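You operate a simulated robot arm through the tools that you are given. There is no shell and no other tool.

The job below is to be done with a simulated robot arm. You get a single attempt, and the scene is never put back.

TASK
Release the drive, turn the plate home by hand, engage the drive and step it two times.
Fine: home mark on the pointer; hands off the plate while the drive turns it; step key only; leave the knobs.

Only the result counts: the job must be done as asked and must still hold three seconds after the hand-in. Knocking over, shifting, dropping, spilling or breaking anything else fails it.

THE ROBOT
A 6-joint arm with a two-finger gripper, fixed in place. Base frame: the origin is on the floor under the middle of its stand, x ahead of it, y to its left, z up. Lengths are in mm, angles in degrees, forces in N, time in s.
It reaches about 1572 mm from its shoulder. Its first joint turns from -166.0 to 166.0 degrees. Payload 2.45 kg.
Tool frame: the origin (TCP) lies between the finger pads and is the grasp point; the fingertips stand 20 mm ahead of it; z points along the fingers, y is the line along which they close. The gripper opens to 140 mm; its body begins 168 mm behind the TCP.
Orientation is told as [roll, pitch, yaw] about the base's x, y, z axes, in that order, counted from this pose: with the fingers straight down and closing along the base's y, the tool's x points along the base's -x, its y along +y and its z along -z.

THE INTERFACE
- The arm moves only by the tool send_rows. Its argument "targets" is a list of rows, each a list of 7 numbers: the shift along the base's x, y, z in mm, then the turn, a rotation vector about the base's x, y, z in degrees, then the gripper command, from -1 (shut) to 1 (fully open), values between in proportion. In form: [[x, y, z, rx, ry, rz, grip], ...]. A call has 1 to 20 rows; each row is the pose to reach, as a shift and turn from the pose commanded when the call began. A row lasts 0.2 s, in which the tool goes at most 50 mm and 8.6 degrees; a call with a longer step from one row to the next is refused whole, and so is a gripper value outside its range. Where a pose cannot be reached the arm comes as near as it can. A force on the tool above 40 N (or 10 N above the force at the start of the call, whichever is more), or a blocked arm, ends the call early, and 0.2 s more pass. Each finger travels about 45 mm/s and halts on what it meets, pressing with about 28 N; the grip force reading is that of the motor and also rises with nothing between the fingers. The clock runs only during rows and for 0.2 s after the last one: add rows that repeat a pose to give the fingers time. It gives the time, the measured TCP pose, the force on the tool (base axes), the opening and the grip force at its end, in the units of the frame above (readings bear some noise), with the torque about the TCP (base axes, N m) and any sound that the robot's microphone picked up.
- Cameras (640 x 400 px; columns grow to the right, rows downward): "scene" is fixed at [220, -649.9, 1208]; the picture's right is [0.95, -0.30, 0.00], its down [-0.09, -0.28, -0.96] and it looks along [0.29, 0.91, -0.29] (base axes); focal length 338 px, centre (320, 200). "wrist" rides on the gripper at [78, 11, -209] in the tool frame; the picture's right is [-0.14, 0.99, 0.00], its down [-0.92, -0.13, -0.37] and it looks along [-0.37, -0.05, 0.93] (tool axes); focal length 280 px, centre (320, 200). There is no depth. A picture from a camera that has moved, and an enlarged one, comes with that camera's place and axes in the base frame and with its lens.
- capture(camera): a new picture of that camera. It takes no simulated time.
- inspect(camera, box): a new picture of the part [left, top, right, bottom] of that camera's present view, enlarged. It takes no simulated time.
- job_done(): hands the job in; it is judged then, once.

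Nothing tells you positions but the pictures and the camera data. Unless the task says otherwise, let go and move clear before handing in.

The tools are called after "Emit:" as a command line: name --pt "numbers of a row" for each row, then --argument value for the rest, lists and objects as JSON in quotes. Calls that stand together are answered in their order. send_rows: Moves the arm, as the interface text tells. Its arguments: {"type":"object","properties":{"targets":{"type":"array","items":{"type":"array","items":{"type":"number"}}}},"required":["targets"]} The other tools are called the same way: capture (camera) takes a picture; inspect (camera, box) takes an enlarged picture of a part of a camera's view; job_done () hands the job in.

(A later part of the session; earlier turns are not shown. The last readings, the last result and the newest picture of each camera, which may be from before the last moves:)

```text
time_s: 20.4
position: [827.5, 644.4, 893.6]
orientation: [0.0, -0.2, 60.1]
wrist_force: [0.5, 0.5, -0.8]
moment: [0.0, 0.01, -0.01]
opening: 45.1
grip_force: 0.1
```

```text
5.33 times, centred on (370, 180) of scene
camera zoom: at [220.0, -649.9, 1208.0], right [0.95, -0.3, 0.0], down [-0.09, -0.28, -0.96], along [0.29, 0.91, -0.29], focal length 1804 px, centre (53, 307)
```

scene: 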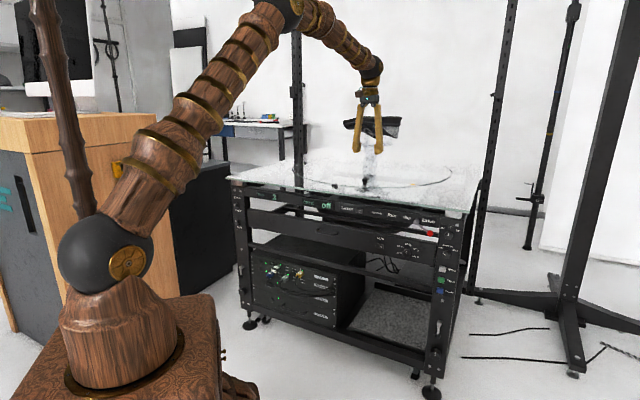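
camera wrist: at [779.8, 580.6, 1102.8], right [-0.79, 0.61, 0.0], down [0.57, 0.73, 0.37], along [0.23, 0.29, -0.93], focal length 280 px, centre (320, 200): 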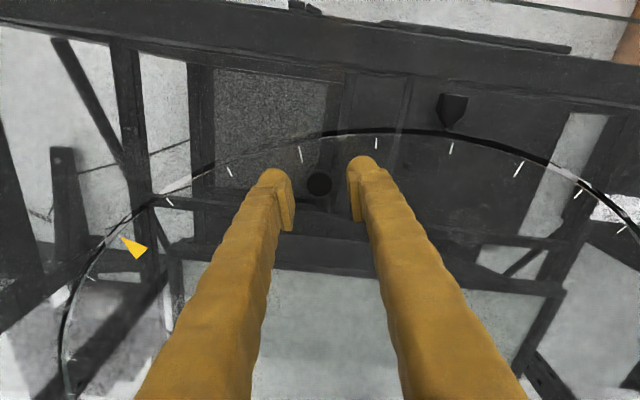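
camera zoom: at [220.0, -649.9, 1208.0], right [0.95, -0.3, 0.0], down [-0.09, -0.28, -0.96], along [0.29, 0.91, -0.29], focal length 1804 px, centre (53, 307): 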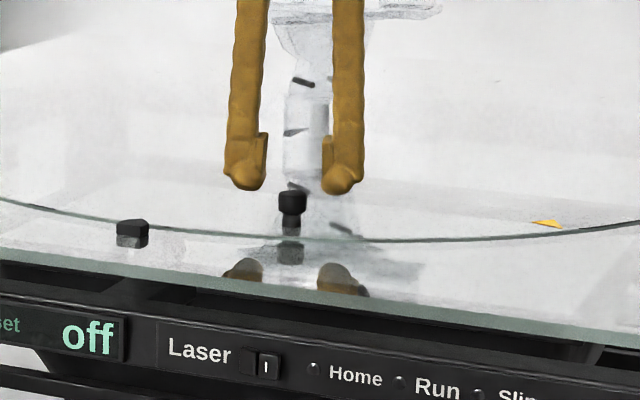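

The peg is centred between the fingers, and the reflections put the glass at z≈843–845. I lower 21 mm more, leaving the tips about 8 mm above the glass, and close to a loose cage.

Emit:
send_rows --pt "0 0 -10 0 0 0 -0.357" --pt "0 0 -18 0 0 0 -0.357" --pt "0 0 -21 0 0 0 -0.5" --pt "0 0 -21 0 0 0 -0.6" --pt "0 0 -21 0 0 0 -0.6"

Emit:
capture --camera "wrist"

Emit:
inspect --camera "scene" --box '[310, 150, 430, 210]'

```text
time_s: 21.6
position: [827.1, 644.9, 872.4]
orientation: [0.2, -0.1, 60.0]
wrist_force: [0.7, -0.5, -0.4]
moment: [-0.01, 0.01, 0.02]
opening: 28.3
grip_force: 0.0
```

```text
taken
camera wrist: at [778.9, 581.3, 1081.6], right [-0.79, 0.61, 0.0], down [0.57, 0.73, 0.37], along [0.23, 0.29, -0.93], focal length 280 px, centre (320, 200)
```

wrist: 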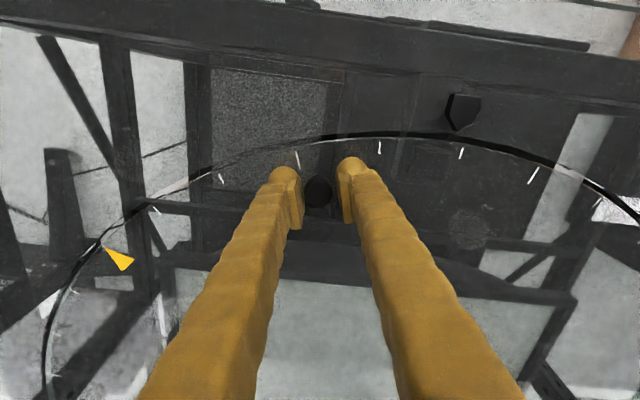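

```text
5.33 times, centred on (370, 180) of scene
camera zoom: at [220.0, -649.9, 1208.0], right [0.95, -0.3, 0.0], down [-0.09, -0.28, -0.96], along [0.29, 0.91, -0.29], focal length 1804 px, centre (53, 307)
```

zoom: 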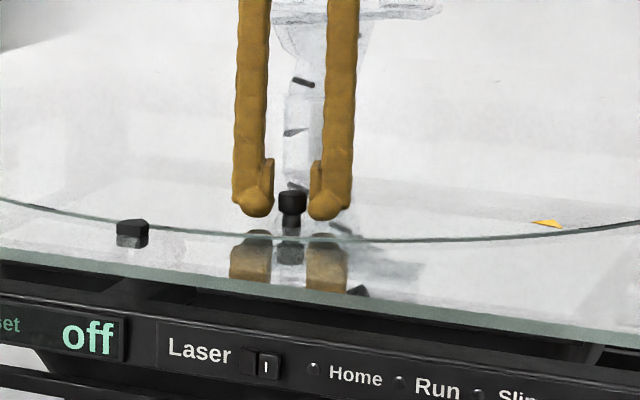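

The peg is caged. I turn slowly 3° first (clockwise from above) to feel whether the plate is free.

Emit:
send_rows --pt "-2.8 1.65 0 0 0 -0.5 -0.6" --pt "-5.6 3.34 0 0 0 -1 -0.6" --pt "-8.4 5.05 0 0 0 -1.5 -0.6" --pt "-11.15 6.77 0 0 0 -2 -0.6" --pt "-13.9 8.5 0 0 0 -2.5 -0.6" --pt "-16.64 10.3 0 0 0 -3 -0.6"

Emit:
capture --camera "wrist"

Emit:
inspect --camera "scene" --box '[340, 190, 480, 260]'

```text
time_s: 23.1
position: [810.0, 655.2, 871.5]
orientation: [0.1, 0.0, 57.1]
wrist_force: [0.2, 0.2, -0.5]
moment: [0.02, -0.01, 0.0]
opening: 28.1
grip_force: 0.1
```

```text
taken
camera wrist: at [758.6, 594.3, 1081.1], right [-0.76, 0.65, 0.0], down [0.61, 0.7, 0.37], along [0.24, 0.28, -0.93], focal length 280 px, centre (320, 200)
```

wrist: 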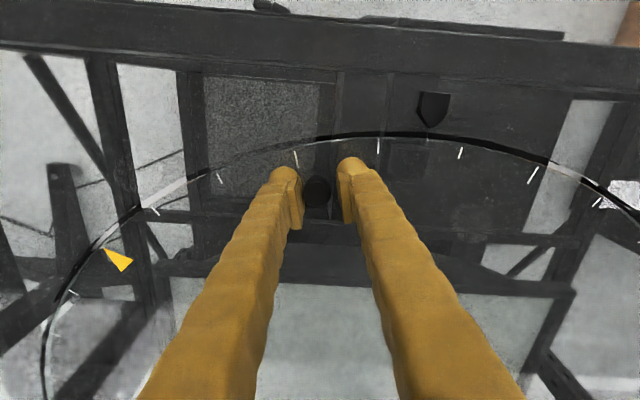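

```text
4.57 times, centred on (410, 225) of scene
camera zoom: at [220.0, -649.9, 1208.0], right [0.95, -0.3, 0.0], down [-0.09, -0.28, -0.96], along [0.29, 0.91, -0.29], focal length 1546 px, centre (-91, 86)
```

zoom: 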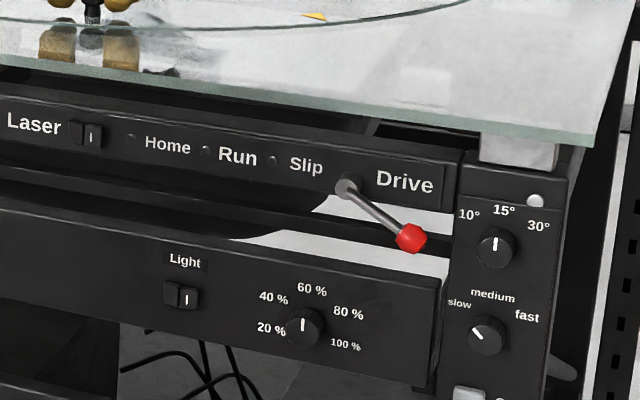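

The plate turns freely with no force and no lamp lit, so the drive is indeed released. I carry on turning along the arc, 34° more, then check against the pointer.

Emit:
send_rows --pt "-2.72 1.8 0 0 0 -0.5 -0.6" --pt "-8.11 5.47 0 0 0 -1.5 -0.6" --pt "-16.08 11.15 0 0 0 -3 -0.6" --pt "-26.47 19.05 0 0 0 -5 -0.6" --pt "-36.57 27.3 0 0 0 -7 -0.6" --pt "-46.38 35.9 0 0 0 -9 -0.6" --pt "-55.88 44.84 0 0 0 -11 -0.6" --pt "-65.07 54.1 0 0 0 -13 -0.6" --pt "-73.93 63.68 0 0 0 -15 -0.6" --pt "-82.44 73.57 0 0 0 -17 -0.6" --pt "-90.61 83.74 0 0 0 -19 -0.6" --pt "-98.42 94.19 0 0 0 -21 -0.6" --pt "-105.85 104.91 0 0 0 -23 -0.6" --pt "-112.91 115.88 0 0 0 -25 -0.6" --pt "-119.59 127.09 0 0 0 -27 -0.6" --pt "-125.86 138.53 0 0 0 -29 -0.6" --pt "-131.73 150.18 0 0 0 -31 -0.6" --pt "-135.87 159.05 0 0 0 -32.5 -0.6" --pt "-138.5 165.02 0 0 0 -33.5 -0.6" --pt "-139.77 168.02 0 0 0 -34 -0.6"

Emit:
capture --camera "wrist"

Emit:
capture --camera "scene"

```text
time_s: 27.2
position: [670.8, 823.8, 873.5]
orientation: [0.1, -0.1, 23.0]
wrist_force: [0.9, 1.2, 0.1]
moment: [-0.01, -0.01, -0.02]
opening: 28.1
grip_force: 0.0
```

```text
taken
camera wrist: at [594.6, 802.0, 1082.5], right [-0.26, 0.97, 0.0], down [0.9, 0.24, 0.37], along [0.36, 0.1, -0.93], focal length 280 px, centre (320, 200)
```

wrist: 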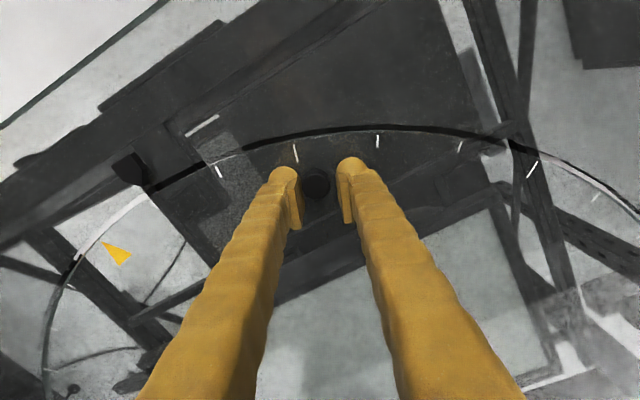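

```text
taken
```

scene: 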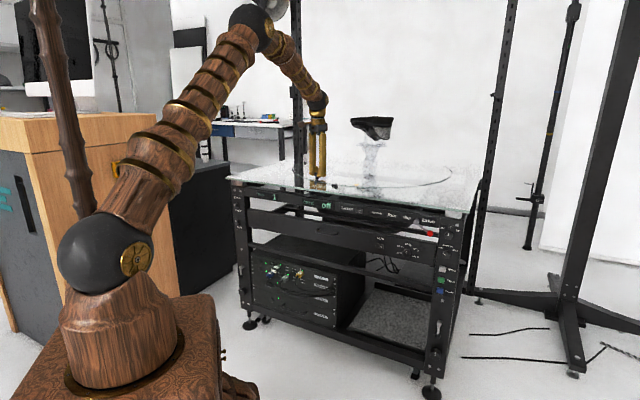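

The triangle is close to the pointer now. I enlarge both to measure the remaining angle.

Emit:
inspect --camera "wrist" --box '[80, 130, 200, 280]'

Emit:
inspect --camera "scene" --box '[300, 170, 400, 220]'

```text
2.67 times, centred on (140, 205) of wrist
camera zoom: at [594.6, 802.0, 1082.5], right [-0.26, 0.97, 0.0], down [0.9, 0.24, 0.37], along [0.36, 0.1, -0.93], focal length 748 px, centre (800, 187)
```

zoom: 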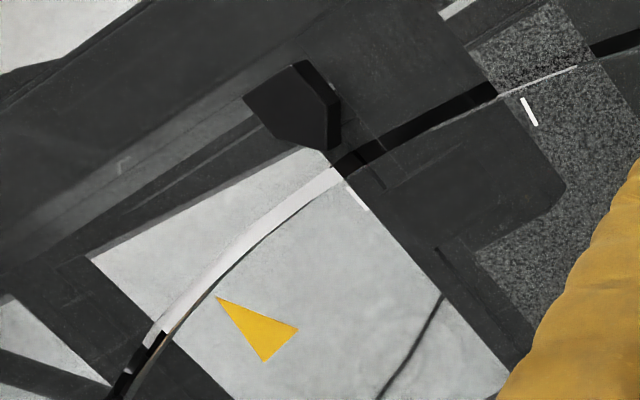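

```text
6.40 times, centred on (350, 195) of scene
camera zoom: at [220.0, -649.9, 1208.0], right [0.95, -0.3, 0.0], down [-0.09, -0.28, -0.96], along [0.29, 0.91, -0.29], focal length 2164 px, centre (128, 232)
```

zoom: 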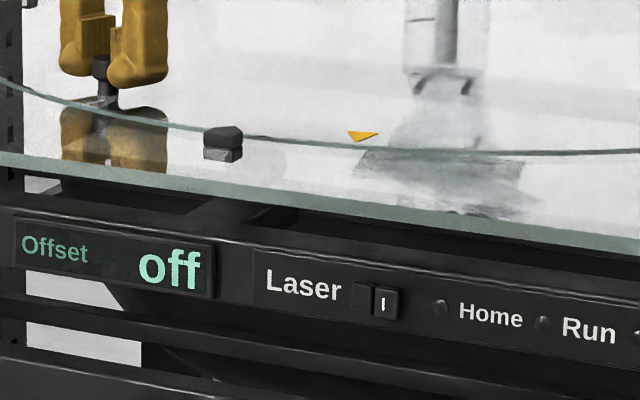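

The triangle is about 11.6° from the pointer by my measurement. I turn 11° more, slowing at the end, then look straight down at the pointer.

Emit:
send_rows --pt "-1.25 3.01 0 0 0 -0.5 -0.6" --pt "-3.67 9.07 0 0 0 -1.5 -0.6" --pt "-7.1 18.24 0 0 0 -3 -0.6" --pt "-10.28 27.49 0 0 0 -4.5 -0.6" --pt "-13.23 36.82 0 0 0 -6 -0.6" --pt "-15.92 46.23 0 0 0 -7.5 -0.6" --pt "-18.38 55.7 0 0 0 -9 -0.6" --pt "-19.87 62.05 0 0 0 -10 -0.6" --pt "-20.72 65.87 0 0 0 -10.6 -0.6" --pt "-21.26 68.43 0 0 0 -11 -0.6" --pt "-21.26 68.43 0 0 0 -11 -0.6"

Emit:
capture --camera "wrist"

Emit:
inspect --camera "wrist" --box '[40, 170, 160, 280]'

Emit:
inspect --camera "scene" --box '[300, 165, 400, 225]'

```text
time_s: 29.6
position: [648.9, 891.8, 872.2]
orientation: [0.0, -0.1, 12.0]
wrist_force: [-0.6, -0.3, 0.1]
moment: [0.01, -0.01, 0.0]
opening: 28.6
grip_force: 0.1
```

```text
taken
camera wrist: at [570.1, 884.8, 1081.1], right [-0.07, 1.0, 0.0], down [0.93, 0.07, 0.37], along [0.37, 0.03, -0.93], focal length 280 px, centre (320, 200)
```

wrist: 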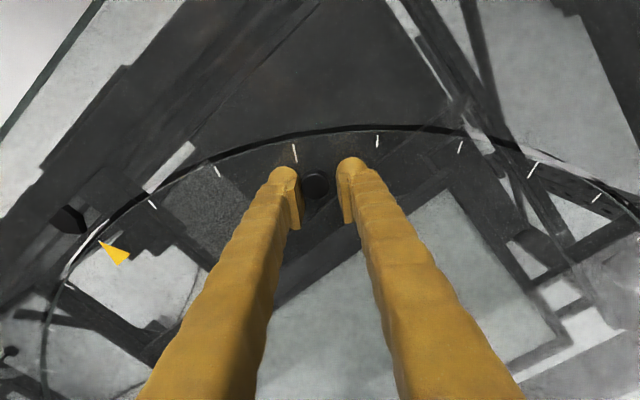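

```text
3.64 times, centred on (100, 225) of wrist
camera zoom: at [570.1, 884.8, 1081.1], right [-0.07, 1.0, 0.0], down [0.93, 0.07, 0.37], along [0.37, 0.03, -0.93], focal length 1020 px, centre (1120, 109)
```

zoom: 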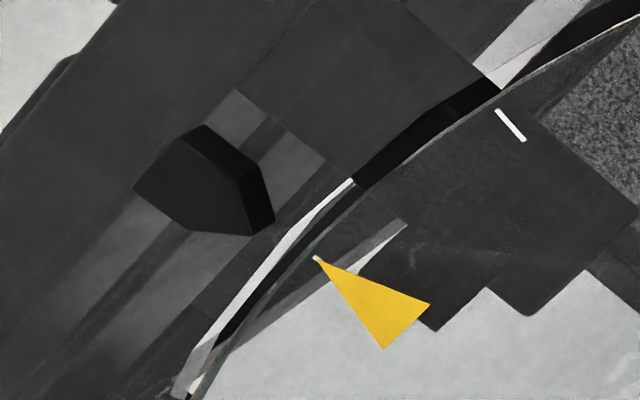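

```text
6.40 times, centred on (350, 195) of scene
camera zoom: at [220.0, -649.9, 1208.0], right [0.95, -0.3, 0.0], down [-0.09, -0.28, -0.96], along [0.29, 0.91, -0.29], focal length 2164 px, centre (128, 232)
```

zoom: 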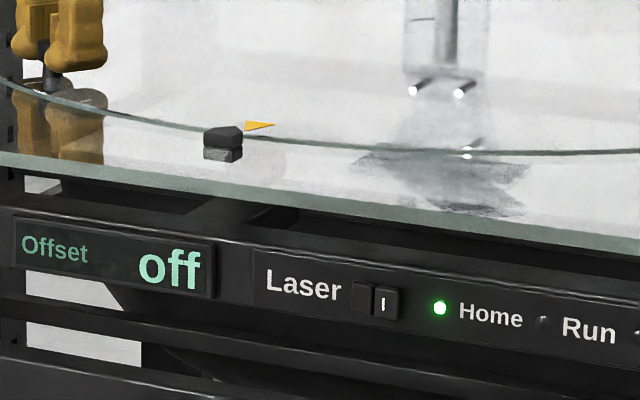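

The green Home lamp is now lit. To align finely I open the fingers, lift off and look at the pointer from straight above its line, where height plays no part.

Emit:
send_rows --pt "0 0 0 0 0 0 -0.4" --pt "0 0 0 0 0 0 -0.2" --pt "0 0 0 0 0 0 -0.14" --pt "0 0 20 0 0 0 -0.14" --pt "0 0 45 0 0 0 -0.14" --pt "0 0 88 0 0 0 0" --pt "24 -36 88 0 0 6.5 0" --pt "48 -72 88 0 0 13 0" --pt "72 -108 88 0 0 19.5 0" --pt "96 -144 88 0 0 26 0" --pt "118 -177.6 88 0 0 31.6 0" --pt "118 -177.6 88 0 0 31.6 0"

Emit:
capture --camera "wrist"

Emit:
inspect --camera "scene" --box '[280, 160, 480, 240]'

```text
time_s: 32.2
position: [768.1, 713.7, 959.5]
orientation: [0.2, 0.0, 43.6]
wrist_force: [-0.5, 0.3, 0.0]
moment: [-0.01, -0.02, 0.0]
opening: 69.7
grip_force: 0.0
```

```text
taken
camera wrist: at [704.2, 666.4, 1168.2], right [-0.59, 0.81, 0.0], down [0.75, 0.54, 0.37], along [0.3, 0.22, -0.93], focal length 280 px, centre (320, 200)
```

wrist: 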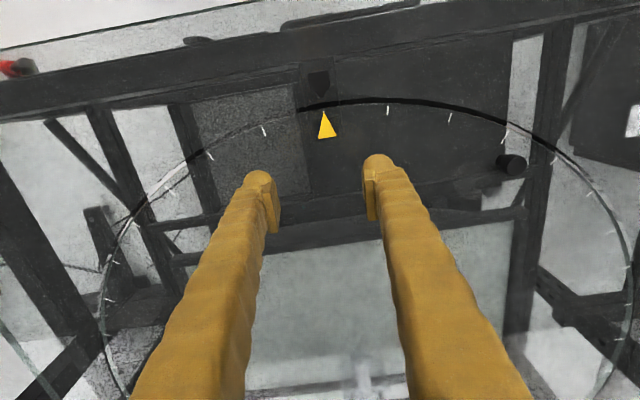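

```text
3.20 times, centred on (380, 200) of scene
camera zoom: at [220.0, -649.9, 1208.0], right [0.95, -0.3, 0.0], down [-0.09, -0.28, -0.96], along [0.29, 0.91, -0.29], focal length 1082 px, centre (128, 200)
```

zoom: 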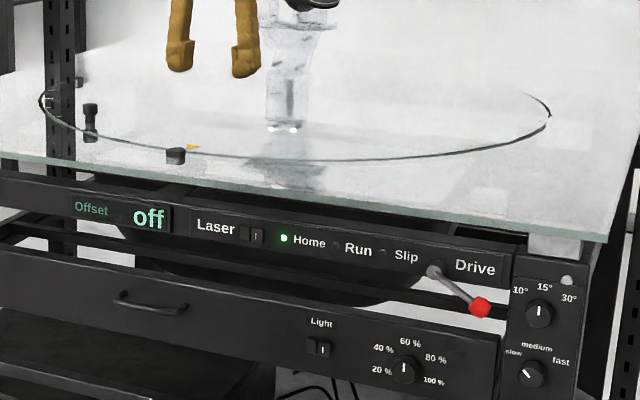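

Emit:
inspect --camera "wrist" --box '[280, 60, 370, 150]'

Emit:
inspect --camera "wrist" --box '[90, 60, 650, 410]'

```text
4.44 times, centred on (325, 105) of wrist
camera zoom: at [704.2, 666.4, 1168.2], right [-0.59, 0.81, 0.0], down [0.75, 0.54, 0.37], along [0.3, 0.22, -0.93], focal length 1246 px, centre (298, 622)
```

zoom: 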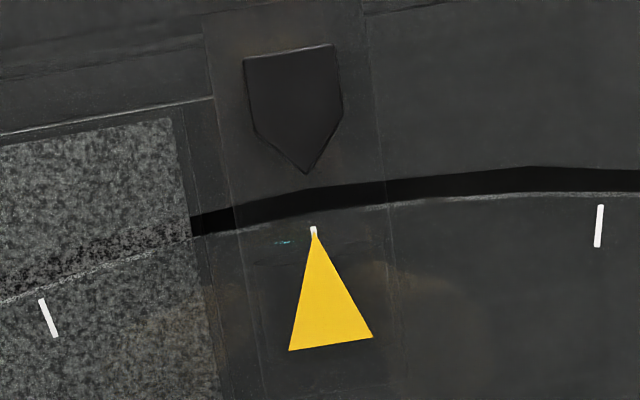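

```text
refused: 650 is not a number from 0 to 640
```

Seen from straight above its line, the triangle's tip and tick line up with the pointer tip to within about 0.3 mm, and the Home lamp is lit. Now I leave the plate and go back in front of the panel to push the lever back to straight down.

Emit:
send_rows --pt "-5 -41.1 4.4 0 0 0 0" --pt "-10 -82.3 8.9 0 0 0 0" --pt "-15 -123.4 13.3 0 0 0 0" --pt "-20 -164.5 17.8 0 0 0 0" --pt "-25 -205.7 22.2 0 0 0 0" --pt "-30 -246.8 26.7 0 0 0 0" --pt "-35 -287.9 31.1 0 0 0 0" --pt "-40 -329.1 35.6 0 0 0 0" --pt "-45.1 -370.2 40 0 0 0 0" --pt "-29.8 -382.6 13.7 4.31 -4.53 0 0" --pt "-14.6 -395 -12.5 8.62 -9.05 0 0" --pt "0.7 -407.4 -38.7 12.93 -13.58 0 0" --pt "15.9 -419.8 -65 17.24 -18.1 0 0" --pt "31.2 -432.2 -91.2 21.55 -22.63 0 -0.14" --pt "46.5 -444.6 -117.5 25.86 -27.16 0 -0.14" --pt "61.7 -457 -143.7 30.17 -31.68 0 -0.14" --pt "77 -469.4 -170 34.48 -36.21 0 -0.14" --pt "77 -469.4 -170 34.48 -36.21 0 -0.14"

Emit:
capture --camera "wrist"

Emit:
capture --camera "scene"

```text
time_s: 36.0
position: [842.9, 242.2, 791.6]
orientation: [0.0, -50.1, 43.5]
wrist_force: [-0.3, -0.1, 0.5]
moment: [0.01, 0.03, 0.02]
opening: 60.4
grip_force: 0.1
```

```text
taken
camera wrist: at [683.1, 104.7, 865.1], right [-0.62, 0.78, 0.11], down [0.31, 0.12, 0.94], along [0.72, 0.62, -0.32], focal length 280 px, centre (320, 200)
```

wrist: 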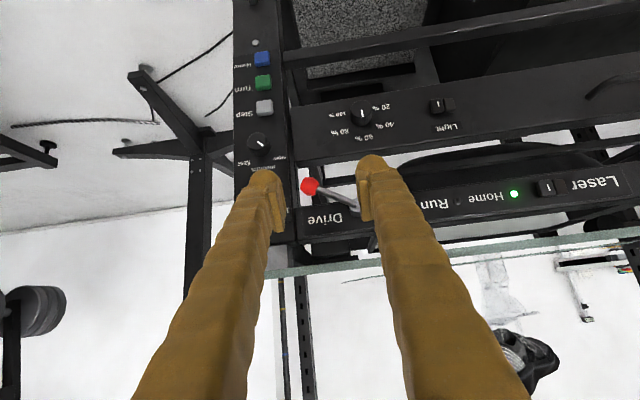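

```text
taken
```

scene: 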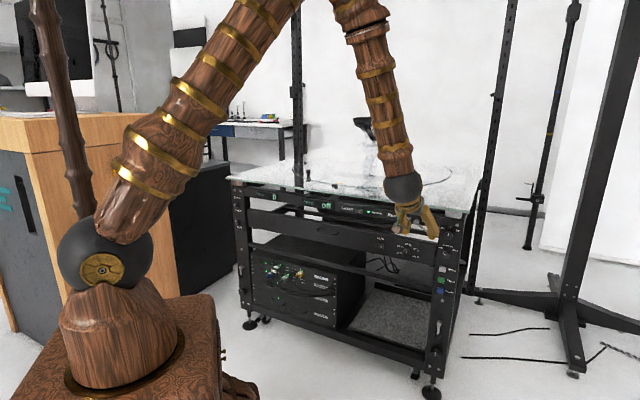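

The Home lamp stays lit and the lever knob is at about (423, 885, z 742). I come in with the open fingers on both sides of it and check just before contact.

Emit:
send_rows --pt "16 14.5 -10 0 0 0 -0.086" --pt "32 29 -20 0 0 0 -0.086" --pt "48 44 -30 0 0 0 -0.086" --pt "62 57.5 -40 0 0 0 -0.086"

Emit:
capture --camera "wrist"

Emit:
inspect --camera "scene" --box '[360, 180, 480, 270]'

Emit:
inspect --camera "scene" --box '[225, 180, 385, 230]'

```text
time_s: 37.0
position: [904.3, 301.2, 750.9]
orientation: [0.0, -50.0, 43.6]
wrist_force: [0.5, 0.4, 0.2]
moment: [0.03, 0.01, 0.03]
opening: 64.3
grip_force: 0.2
```

```text
taken
camera wrist: at [745.9, 162.7, 825.7], right [-0.62, 0.78, 0.11], down [0.31, 0.12, 0.94], along [0.72, 0.62, -0.32], focal length 280 px, centre (320, 200)
```

wrist: 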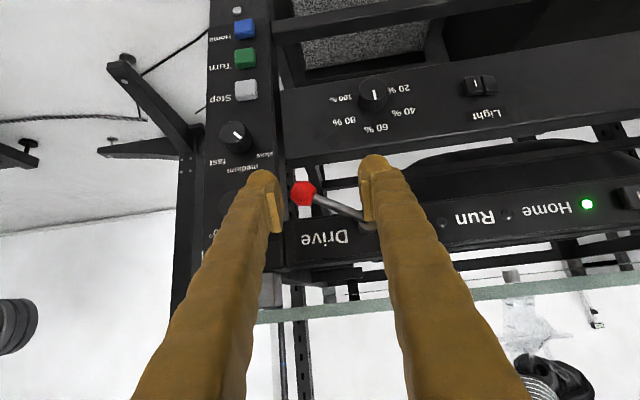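

```text
4.44 times, centred on (420, 225) of scene
camera zoom: at [220.0, -649.9, 1208.0], right [0.95, -0.3, 0.0], down [-0.09, -0.28, -0.96], along [0.29, 0.91, -0.29], focal length 1503 px, centre (-124, 89)
```

zoom: 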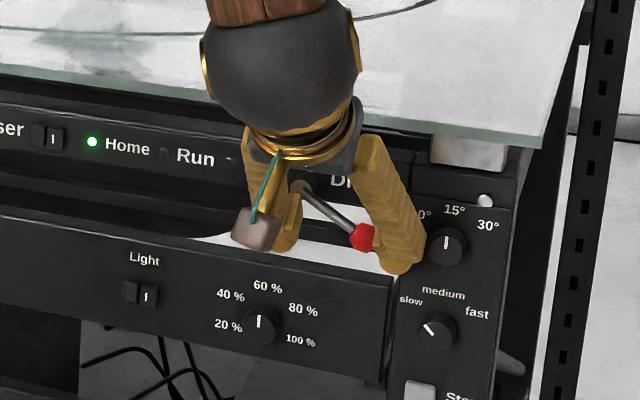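

```text
4.00 times, centred on (305, 205) of scene
camera zoom: at [220.0, -649.9, 1208.0], right [0.95, -0.3, 0.0], down [-0.09, -0.28, -0.96], along [0.29, 0.91, -0.29], focal length 1353 px, centre (380, 180)
```

zoom: 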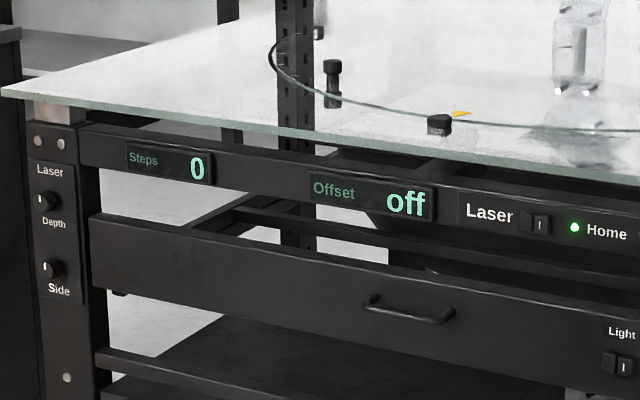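

The Steps display now reads 0 with Home lit, and the knob lies just inside the right-hand finger. I move in and push it left and down along its arc with that finger.

Emit:
send_rows --pt "7.5 5.8 -4 0 0 0 -0.086" --pt "13.3 11.3 -8 0 0 0 -0.086" --pt "8.8 16 -11 0 0 0 -0.086" --pt "6 18.9 -15 0 0 0 -0.086" --pt "3.3 21.8 -20 0 0 0 -0.086" --pt "0.5 24.7 -24 0 0 0 -0.086" --pt "-2.2 27.6 -27.4 0 0 0 -0.086" --pt "-5 30.5 -30 0 0 0 -0.086"

Emit:
capture --camera "wrist"

Emit:
inspect --camera "scene" --box '[360, 180, 480, 270]'

```text
time_s: 38.9
position: [900.3, 333.1, 720.3]
orientation: [0.1, -50.1, 43.7]
wrist_force: [0.6, -0.8, 0.0]
moment: [0.01, 0.01, 0.01]
opening: 64.2
grip_force: 0.2
```

```text
taken
camera wrist: at [741.1, 194.2, 795.1], right [-0.62, 0.78, 0.11], down [0.31, 0.12, 0.94], along [0.72, 0.62, -0.32], focal length 280 px, centre (320, 200)
```

wrist: 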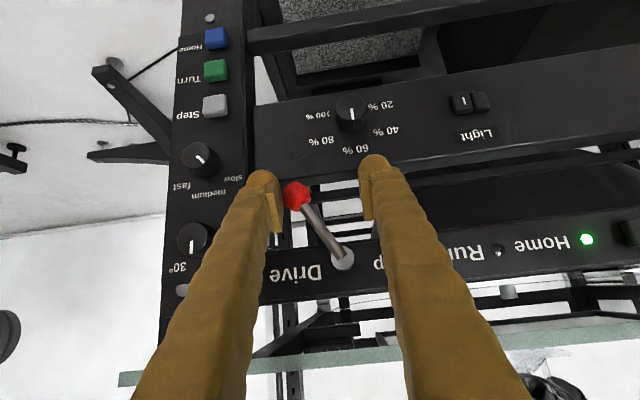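

```text
4.44 times, centred on (420, 225) of scene
camera zoom: at [220.0, -649.9, 1208.0], right [0.95, -0.3, 0.0], down [-0.09, -0.28, -0.96], along [0.29, 0.91, -0.29], focal length 1503 px, centre (-124, 89)
```

zoom: 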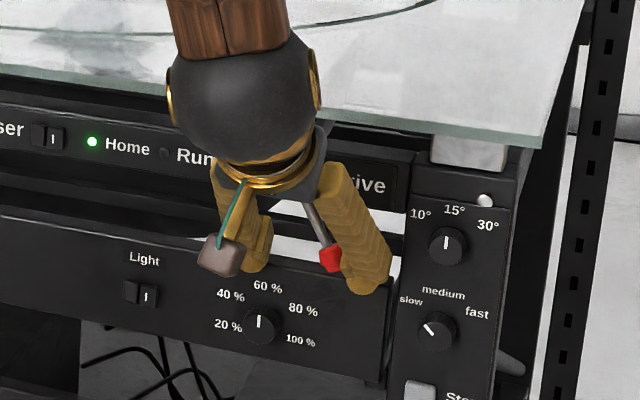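

The lever follows easily and is now about 30° off straight down. I keep pushing it along to straight down.

Emit:
send_rows --pt "-3.9 4.1 -2.8 0 0 0 -0.086" --pt "-7.3 7.7 -4.3 0 0 0 -0.086" --pt "-10.8 11.3 -5.8 0 0 0 -0.086" --pt "-14.2 14.9 -6.8 0 0 0 -0.086" --pt "-17.7 18.5 -7.8 0 0 0 -0.086" --pt "-20.4 21.4 -8.3 0 0 0 -0.086"

Emit:
capture --camera "wrist"

Emit:
inspect --camera "scene" --box '[360, 180, 480, 270]'

```text
time_s: 40.2
position: [881.6, 353.8, 713.0]
orientation: [0.0, -50.0, 43.7]
wrist_force: [-0.4, 0.4, -0.8]
moment: [0.03, 0.0, -0.02]
opening: 64.1
grip_force: 0.0
```

```text
taken
camera wrist: at [721.6, 215.7, 787.1], right [-0.62, 0.78, 0.11], down [0.31, 0.12, 0.94], along [0.72, 0.62, -0.32], focal length 280 px, centre (320, 200)
```

wrist: 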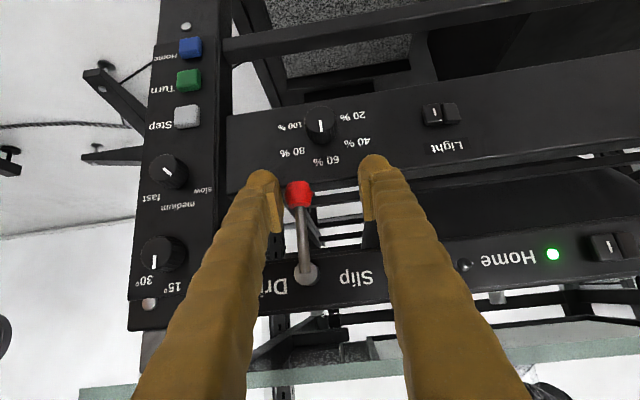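

```text
4.44 times, centred on (420, 225) of scene
camera zoom: at [220.0, -649.9, 1208.0], right [0.95, -0.3, 0.0], down [-0.09, -0.28, -0.96], along [0.29, 0.91, -0.29], focal length 1503 px, centre (-124, 89)
```

zoom: 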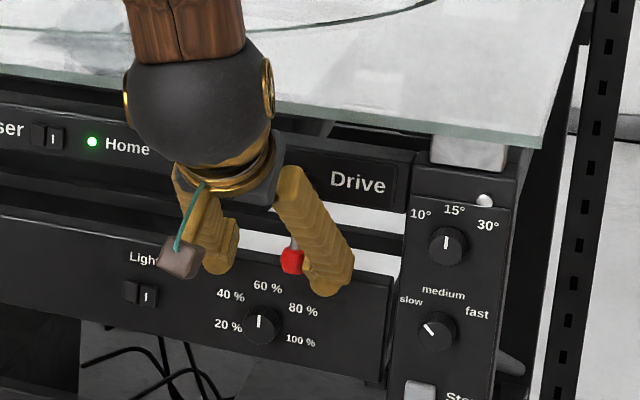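

The lever is straight down again. I back away and check that it rests there and that the lamps and displays are right.

Emit:
send_rows --pt "-5 -4.8 4 0 0 0 -0.086" --pt "-18 -17 12 0 0 0 -0.086" --pt "-36 -34 20 0 0 0 -0.086" --pt "-60 -57 30 0 0 0 -0.086" --pt "-60 -57 30 0 0 0 -0.086"

Emit:
inspect --camera "wrist" --box '[160, 20, 560, 270]'

Emit:
inspect --camera "scene" --box '[225, 165, 385, 230]'

Emit:
inspect --camera "scene" --box '[360, 180, 480, 270]'

```text
time_s: 41.5
position: [820.2, 295.3, 742.0]
orientation: [0.0, -50.1, 43.7]
wrist_force: [-0.3, 0.3, 0.4]
moment: [-0.01, 0.02, -0.02]
opening: 64.0
grip_force: 0.1
```

```text
1.60 times, centred on (360, 145) of wrist
camera zoom: at [661.1, 157.7, 815.9], right [-0.62, 0.78, 0.11], down [0.31, 0.12, 0.94], along [0.72, 0.62, -0.32], focal length 449 px, centre (256, 288)
```

zoom: 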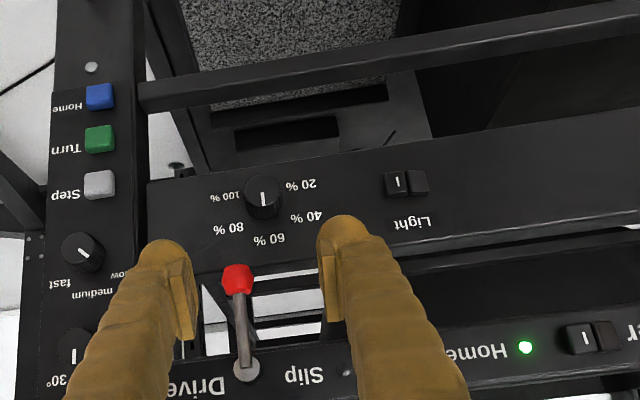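

```text
4.00 times, centred on (305, 198) of scene
camera zoom: at [220.0, -649.9, 1208.0], right [0.95, -0.3, 0.0], down [-0.09, -0.28, -0.96], along [0.29, 0.91, -0.29], focal length 1353 px, centre (380, 210)
```

zoom: 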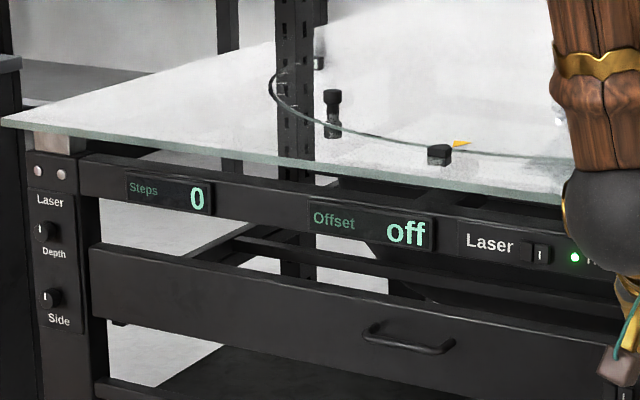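

```text
4.44 times, centred on (420, 225) of scene
camera zoom: at [220.0, -649.9, 1208.0], right [0.95, -0.3, 0.0], down [-0.09, -0.28, -0.96], along [0.29, 0.91, -0.29], focal length 1503 px, centre (-124, 89)
```

zoom: 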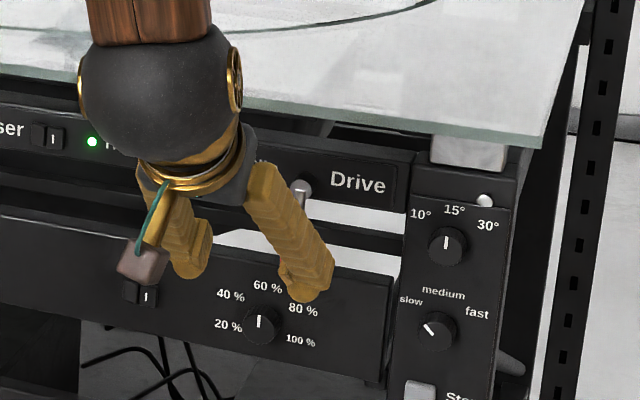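

The lever rests straight down, Home is lit and Steps reads 0, so the drive is engaged at home. Next I shut the fingers and come level in front of the Step key, which I place at about (477, 900, z 606).

Emit:
send_rows --pt "7.5 -20 -16.7 2.3 -2.4 0 -0.5" --pt "15.1 -40 -33.3 4.6 -4.8 0 -1" --pt "22.6 -60 -50 6.9 -7.25 0 -1" --pt "30.1 -80 -66.7 9.2 -9.65 0 -1" --pt "37.7 -100 -83.3 11.5 -12.1 0 -1" --pt "45.2 -120 -100 13.8 -14.5 0 -1" --pt "45.2 -120 -100 13.8 -14.5 0 -1"

Emit:
capture --camera "wrist"

Emit:
inspect --camera "scene" --box '[360, 190, 500, 300]'

```text
time_s: 43.0
position: [905.4, 172.9, 668.1]
orientation: [8.7, -68.7, 36.6]
wrist_force: [0.2, -0.7, -0.2]
moment: [0.03, 0.01, -0.03]
opening: 0.0
grip_force: 28.1
out of reach, approached as far as the arm can: row 2, 3, 4, 5, 6, 7
```

```text
taken
camera wrist: at [739.2, 22.5, 671.7], right [-0.66, 0.73, 0.18], down [0.12, -0.14, 0.98], along [0.75, 0.67, 0.0], focal length 280 px, centre (320, 200)
```

wrist: 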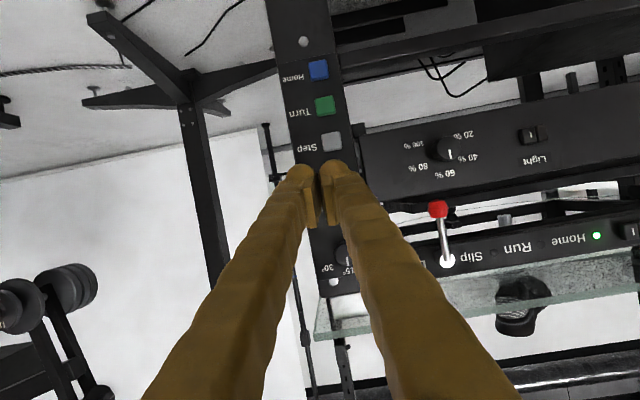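

```text
3.64 times, centred on (430, 245) of scene
camera zoom: at [220.0, -649.9, 1208.0], right [0.95, -0.3, 0.0], down [-0.09, -0.28, -0.96], along [0.29, 0.91, -0.29], focal length 1230 px, centre (-80, 36)
```

zoom: 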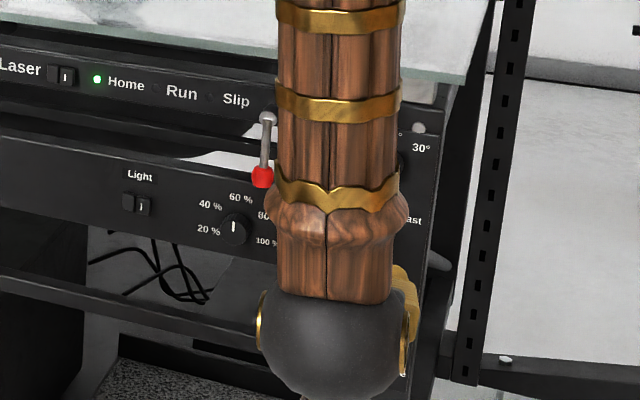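

The arm stopped a bit short of that pose (too close to its base), but the tool now points level at the post and the Step key is at about (477, 900, z 604). I move forward so that the left-hand finger lines up with the key, then check.

Emit:
send_rows --pt "10.2 12.8 -14 0 0 0 -1" --pt "20.5 25.7 -28 0 0 0 -1" --pt "30.7 38.5 -42 0 0 0 -1" --pt "40.9 51.3 -56 0 0 0 -1" --pt "40.9 51.3 -56 0 0 0 -1"

Emit:
capture --camera "wrist"

Emit:
inspect --camera "scene" --box '[380, 190, 500, 300]'

```text
time_s: 44.2
position: [945.8, 222.3, 613.7]
orientation: [8.7, -68.7, 36.6]
wrist_force: [0.0, -0.5, 0.6]
moment: [0.01, 0.01, 0.04]
opening: 0.0
grip_force: 27.6
```

```text
taken
camera wrist: at [780.2, 72.1, 616.0], right [-0.66, 0.73, 0.18], down [0.12, -0.14, 0.98], along [0.75, 0.67, 0.0], focal length 280 px, centre (320, 200)
```

wrist: 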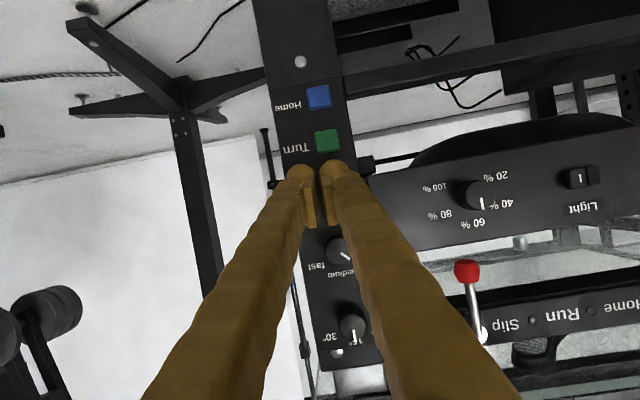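

```text
3.64 times, centred on (440, 245) of scene
camera zoom: at [220.0, -649.9, 1208.0], right [0.95, -0.3, 0.0], down [-0.09, -0.28, -0.96], along [0.29, 0.91, -0.29], focal length 1230 px, centre (-116, 36)
```

zoom: 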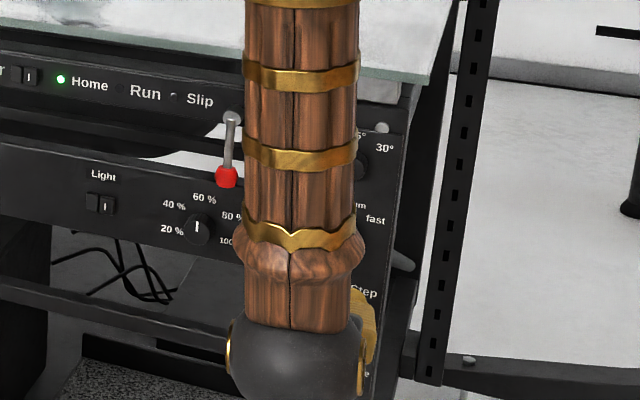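

The left-hand finger is lined up with the Step key (Turn and Home lie 45 and 90 mm lower). I close in to just short of the key.

Emit:
send_rows --pt "10.9 10.3 -3 0 0 0 -1" --pt "20.3 19.3 -6 0 0 0 -1" --pt "24.6 23.4 -6.7 0 0 0 -1" --pt "26.1 24.8 -6.7 0 0 0 -1"

Emit:
capture --camera "wrist"

Emit:
inspect --camera "wrist" --box '[260, 100, 400, 220]'

```text
time_s: 45.2
position: [970.4, 248.7, 605.7]
orientation: [8.7, -68.8, 36.6]
wrist_force: [0.4, -0.7, 0.4]
moment: [-0.02, 0.01, 0.02]
opening: 0.0
grip_force: 28.3
```

```text
taken
camera wrist: at [804.9, 98.0, 608.4], right [-0.66, 0.73, 0.18], down [0.12, -0.14, 0.98], along [0.75, 0.67, 0.0], focal length 280 px, centre (320, 200)
```

wrist: 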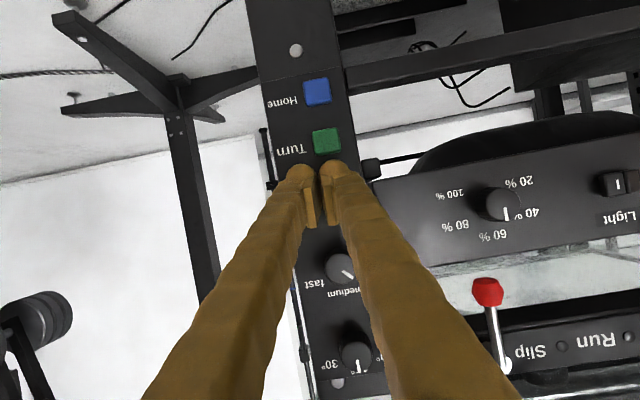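

```text
3.33 times, centred on (330, 160) of wrist
camera zoom: at [804.9, 98.0, 608.4], right [-0.66, 0.73, 0.18], down [0.12, -0.14, 0.98], along [0.75, 0.67, 0.0], focal length 935 px, centre (287, 333)
```

zoom: 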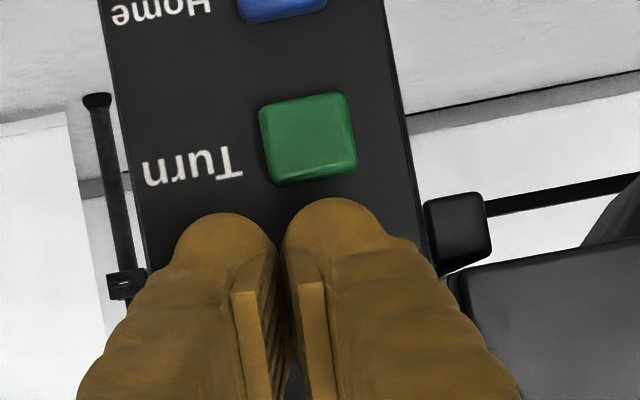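

The fingertip is right before the Step key and well clear of Turn. I advance in small steps and watch the force.

Emit:
send_rows --pt "1.4 1.4 2 0 0 0 -1" --pt "2.9 2.8 2 0 0 0 -1"

Emit:
send_rows --pt "1.1 1.0 0 0 0 0 -1"

```text
time_s: 45.9
position: [973.2, 251.0, 606.4]
orientation: [8.7, -68.7, 36.7]
wrist_force: [-1.8, -0.3, 0.4]
moment: [0.03, 0.0, 0.0]
opening: 0.0
grip_force: 27.9
heard: click
```

```text
time_s: 46.2
position: [975.4, 252.6, 605.9]
orientation: [8.6, -68.7, 36.6]
wrist_force: [-4.3, -2.3, 0.8]
moment: [0.03, -0.02, 0.08]
opening: 0.3
grip_force: 28.0
```

A click was heard and the force is a few newtons, so the key has been pressed. I draw back off the key at once and look at the lamps and the display.

Emit:
send_rows --pt "-4 -3.8 0 0 0 0 -1" --pt "-10 -9.5 0 0 0 0 -1" --pt "-18 -17 0 0 0 0 -1"

Emit:
capture --camera "scene"

Emit:
inspect --camera "scene" --box '[225, 165, 385, 230]'

Emit:
inspect --camera "scene" --box '[340, 180, 440, 250]'

```text
time_s: 47.0
position: [956.6, 236.0, 609.3]
orientation: [8.8, -68.6, 36.7]
wrist_force: [-0.1, -0.2, 0.3]
moment: [-0.04, -0.02, -0.02]
opening: 0.1
grip_force: 28.2
```

```text
taken
```

scene: 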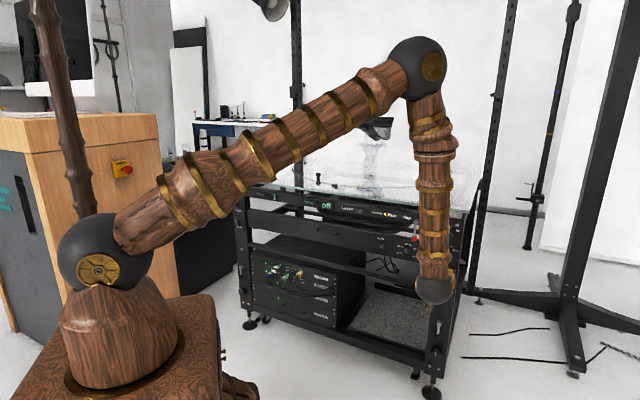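

```text
4.00 times, centred on (305, 198) of scene
camera zoom: at [220.0, -649.9, 1208.0], right [0.95, -0.3, 0.0], down [-0.09, -0.28, -0.96], along [0.29, 0.91, -0.29], focal length 1353 px, centre (380, 210)
```

zoom: 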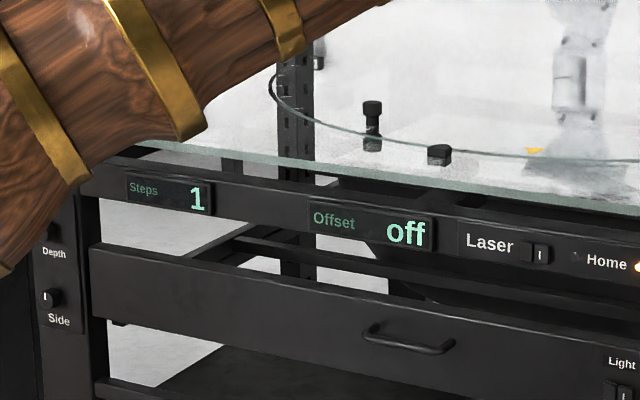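

```text
5.71 times, centred on (390, 215) of scene
camera zoom: at [220.0, -649.9, 1208.0], right [0.95, -0.3, 0.0], down [-0.09, -0.28, -0.96], along [0.29, 0.91, -0.29], focal length 1932 px, centre (-80, 114)
```

zoom: 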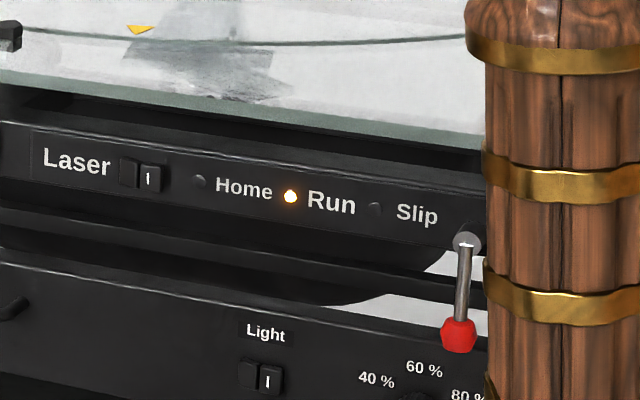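

The display shows Steps 1, the Run lamp is lit and the plate is turning. I hold still until it stops.

Emit:
send_rows --pt "0 0 0 0 0 0 -1" --pt "0 0 0 0 0 0 -1" --pt "0 0 0 0 0 0 -1" --pt "0 0 0 0 0 0 -1" --pt "0 0 0 0 0 0 -1" --pt "0 0 0 0 0 0 -1" --pt "0 0 0 0 0 0 -1" --pt "0 0 0 0 0 0 -1"

Emit:
inspect --camera "scene" --box '[340, 180, 440, 250]'

Emit:
inspect --camera "scene" --box '[225, 165, 385, 230]'

```text
time_s: 48.9
position: [958.0, 235.9, 607.3]
orientation: [8.5, -68.6, 36.5]
wrist_force: [0.2, -0.3, 0.4]
moment: [-0.02, 0.04, -0.01]
opening: 0.0
grip_force: 28.1
```

```text
5.71 times, centred on (390, 215) of scene
camera zoom: at [220.0, -649.9, 1208.0], right [0.95, -0.3, 0.0], down [-0.09, -0.28, -0.96], along [0.29, 0.91, -0.29], focal length 1932 px, centre (-80, 114)
```

zoom: 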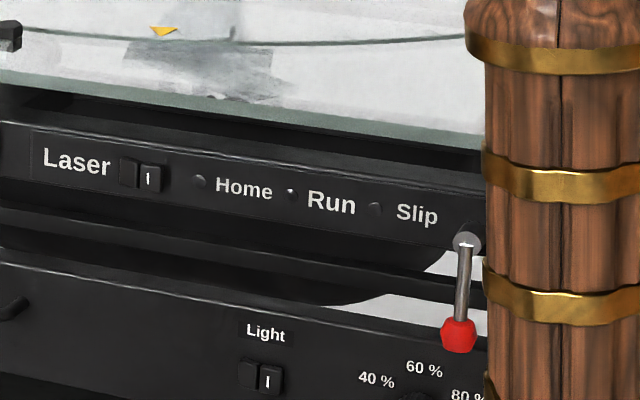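

```text
4.00 times, centred on (305, 198) of scene
camera zoom: at [220.0, -649.9, 1208.0], right [0.95, -0.3, 0.0], down [-0.09, -0.28, -0.96], along [0.29, 0.91, -0.29], focal length 1353 px, centre (380, 210)
```

zoom: 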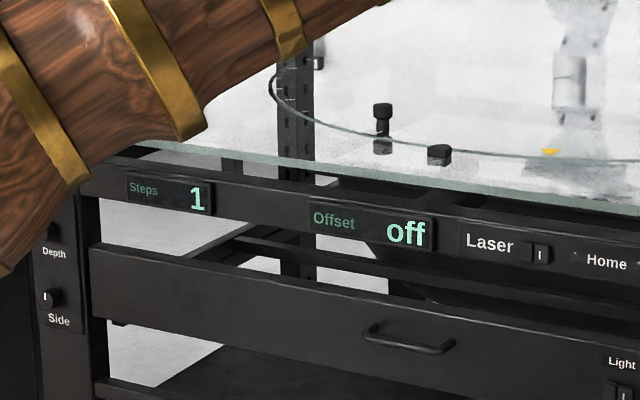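

The first step is complete: Run is out and Steps reads 1. Now I press the Step key a second time to the same depth and draw back.

Emit:
send_rows --pt "8 7.6 0 0 0 0 -1" --pt "13 12.3 0 0 0 0 -1" --pt "15.4 14.6 0 0 0 0 -1" --pt "17 16.1 0 0 0 0 -1" --pt "17.6 16.7 0 0 0 0 -1" --pt "13 12.3 0 0 0 0 -1" --pt "5 4.7 0 0 0 0 -1" --pt "0 0 0 0 0 0 -1"

Emit:
inspect --camera "scene" --box '[340, 180, 440, 250]'

Emit:
inspect --camera "scene" --box '[225, 165, 385, 230]'

```text
time_s: 50.6
position: [957.6, 235.8, 606.9]
orientation: [8.6, -68.7, 36.7]
wrist_force: [-0.4, -0.7, -0.5]
moment: [0.0, 0.03, 0.01]
opening: 0.0
grip_force: 28.1
heard: click
```

```text
5.71 times, centred on (390, 215) of scene
camera zoom: at [220.0, -649.9, 1208.0], right [0.95, -0.3, 0.0], down [-0.09, -0.28, -0.96], along [0.29, 0.91, -0.29], focal length 1932 px, centre (-80, 114)
```

zoom: 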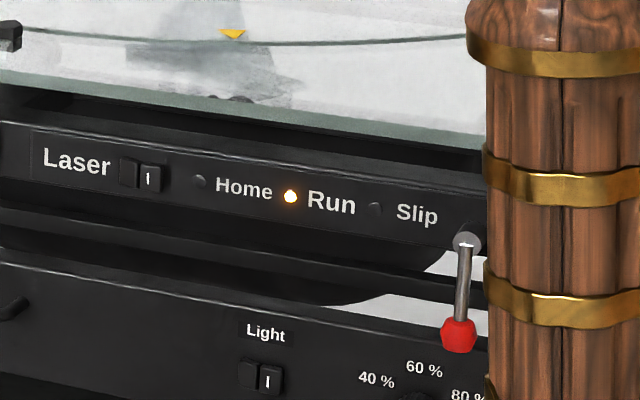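

```text
4.00 times, centred on (305, 198) of scene
camera zoom: at [220.0, -649.9, 1208.0], right [0.95, -0.3, 0.0], down [-0.09, -0.28, -0.96], along [0.29, 0.91, -0.29], focal length 1353 px, centre (380, 210)
```

zoom: 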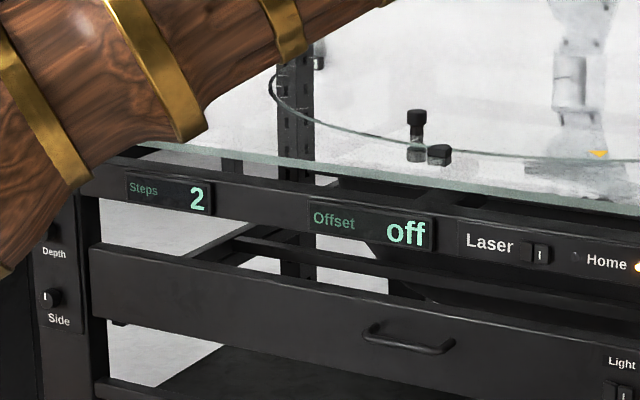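

A click, Steps 2 and the Run lamp lit: the second step is under way. I back the hand away from the panel while it finishes.

Emit:
send_rows --pt "-10 -9.5 8 0 0 0 -1" --pt "-22 -21 18 0 0 0 -1" --pt "-34 -32 32 0 0 0 -1" --pt "-42 -40 45 0 0 0 -1" --pt "-42 -40 45 0 0 0 -1" --pt "-42 -40 45 0 0 0 -1" --pt "-42 -40 45 0 0 0 -1" --pt "-42 -40 45 0 0 0 -1"

Emit:
capture --camera "scene"

Emit:
inspect --camera "scene" --box '[340, 180, 440, 250]'

Emit:
inspect --camera "scene" --box '[225, 165, 385, 230]'

```text
time_s: 52.5
position: [916.9, 195.3, 650.7]
orientation: [8.9, -68.6, 36.4]
wrist_force: [-0.2, -0.4, -0.6]
moment: [0.0, -0.01, 0.0]
opening: 0.1
grip_force: 28.4
```

```text
taken
```

scene: 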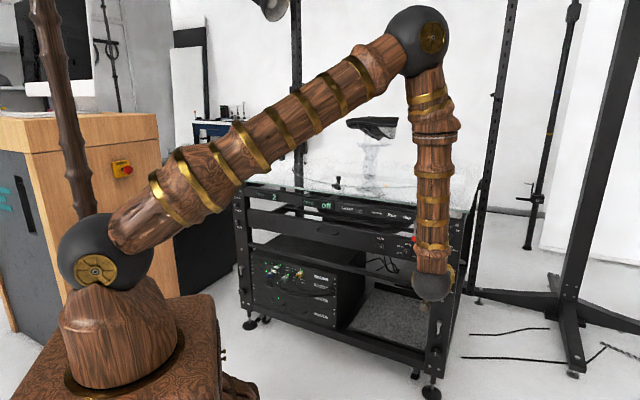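

```text
5.71 times, centred on (390, 215) of scene
camera zoom: at [220.0, -649.9, 1208.0], right [0.95, -0.3, 0.0], down [-0.09, -0.28, -0.96], along [0.29, 0.91, -0.29], focal length 1932 px, centre (-80, 114)
```

zoom: 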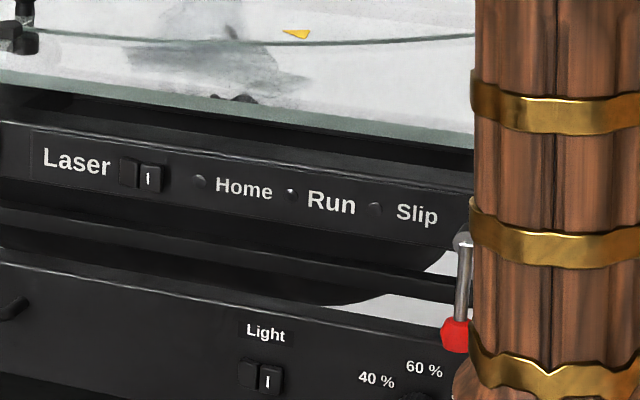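

```text
4.00 times, centred on (305, 198) of scene
camera zoom: at [220.0, -649.9, 1208.0], right [0.95, -0.3, 0.0], down [-0.09, -0.28, -0.96], along [0.29, 0.91, -0.29], focal length 1353 px, centre (380, 210)
```

zoom: 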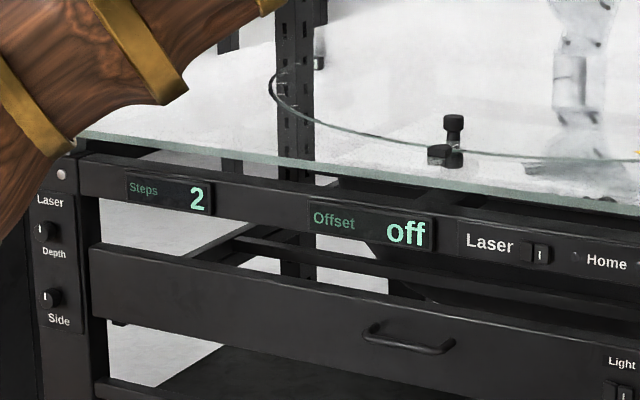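

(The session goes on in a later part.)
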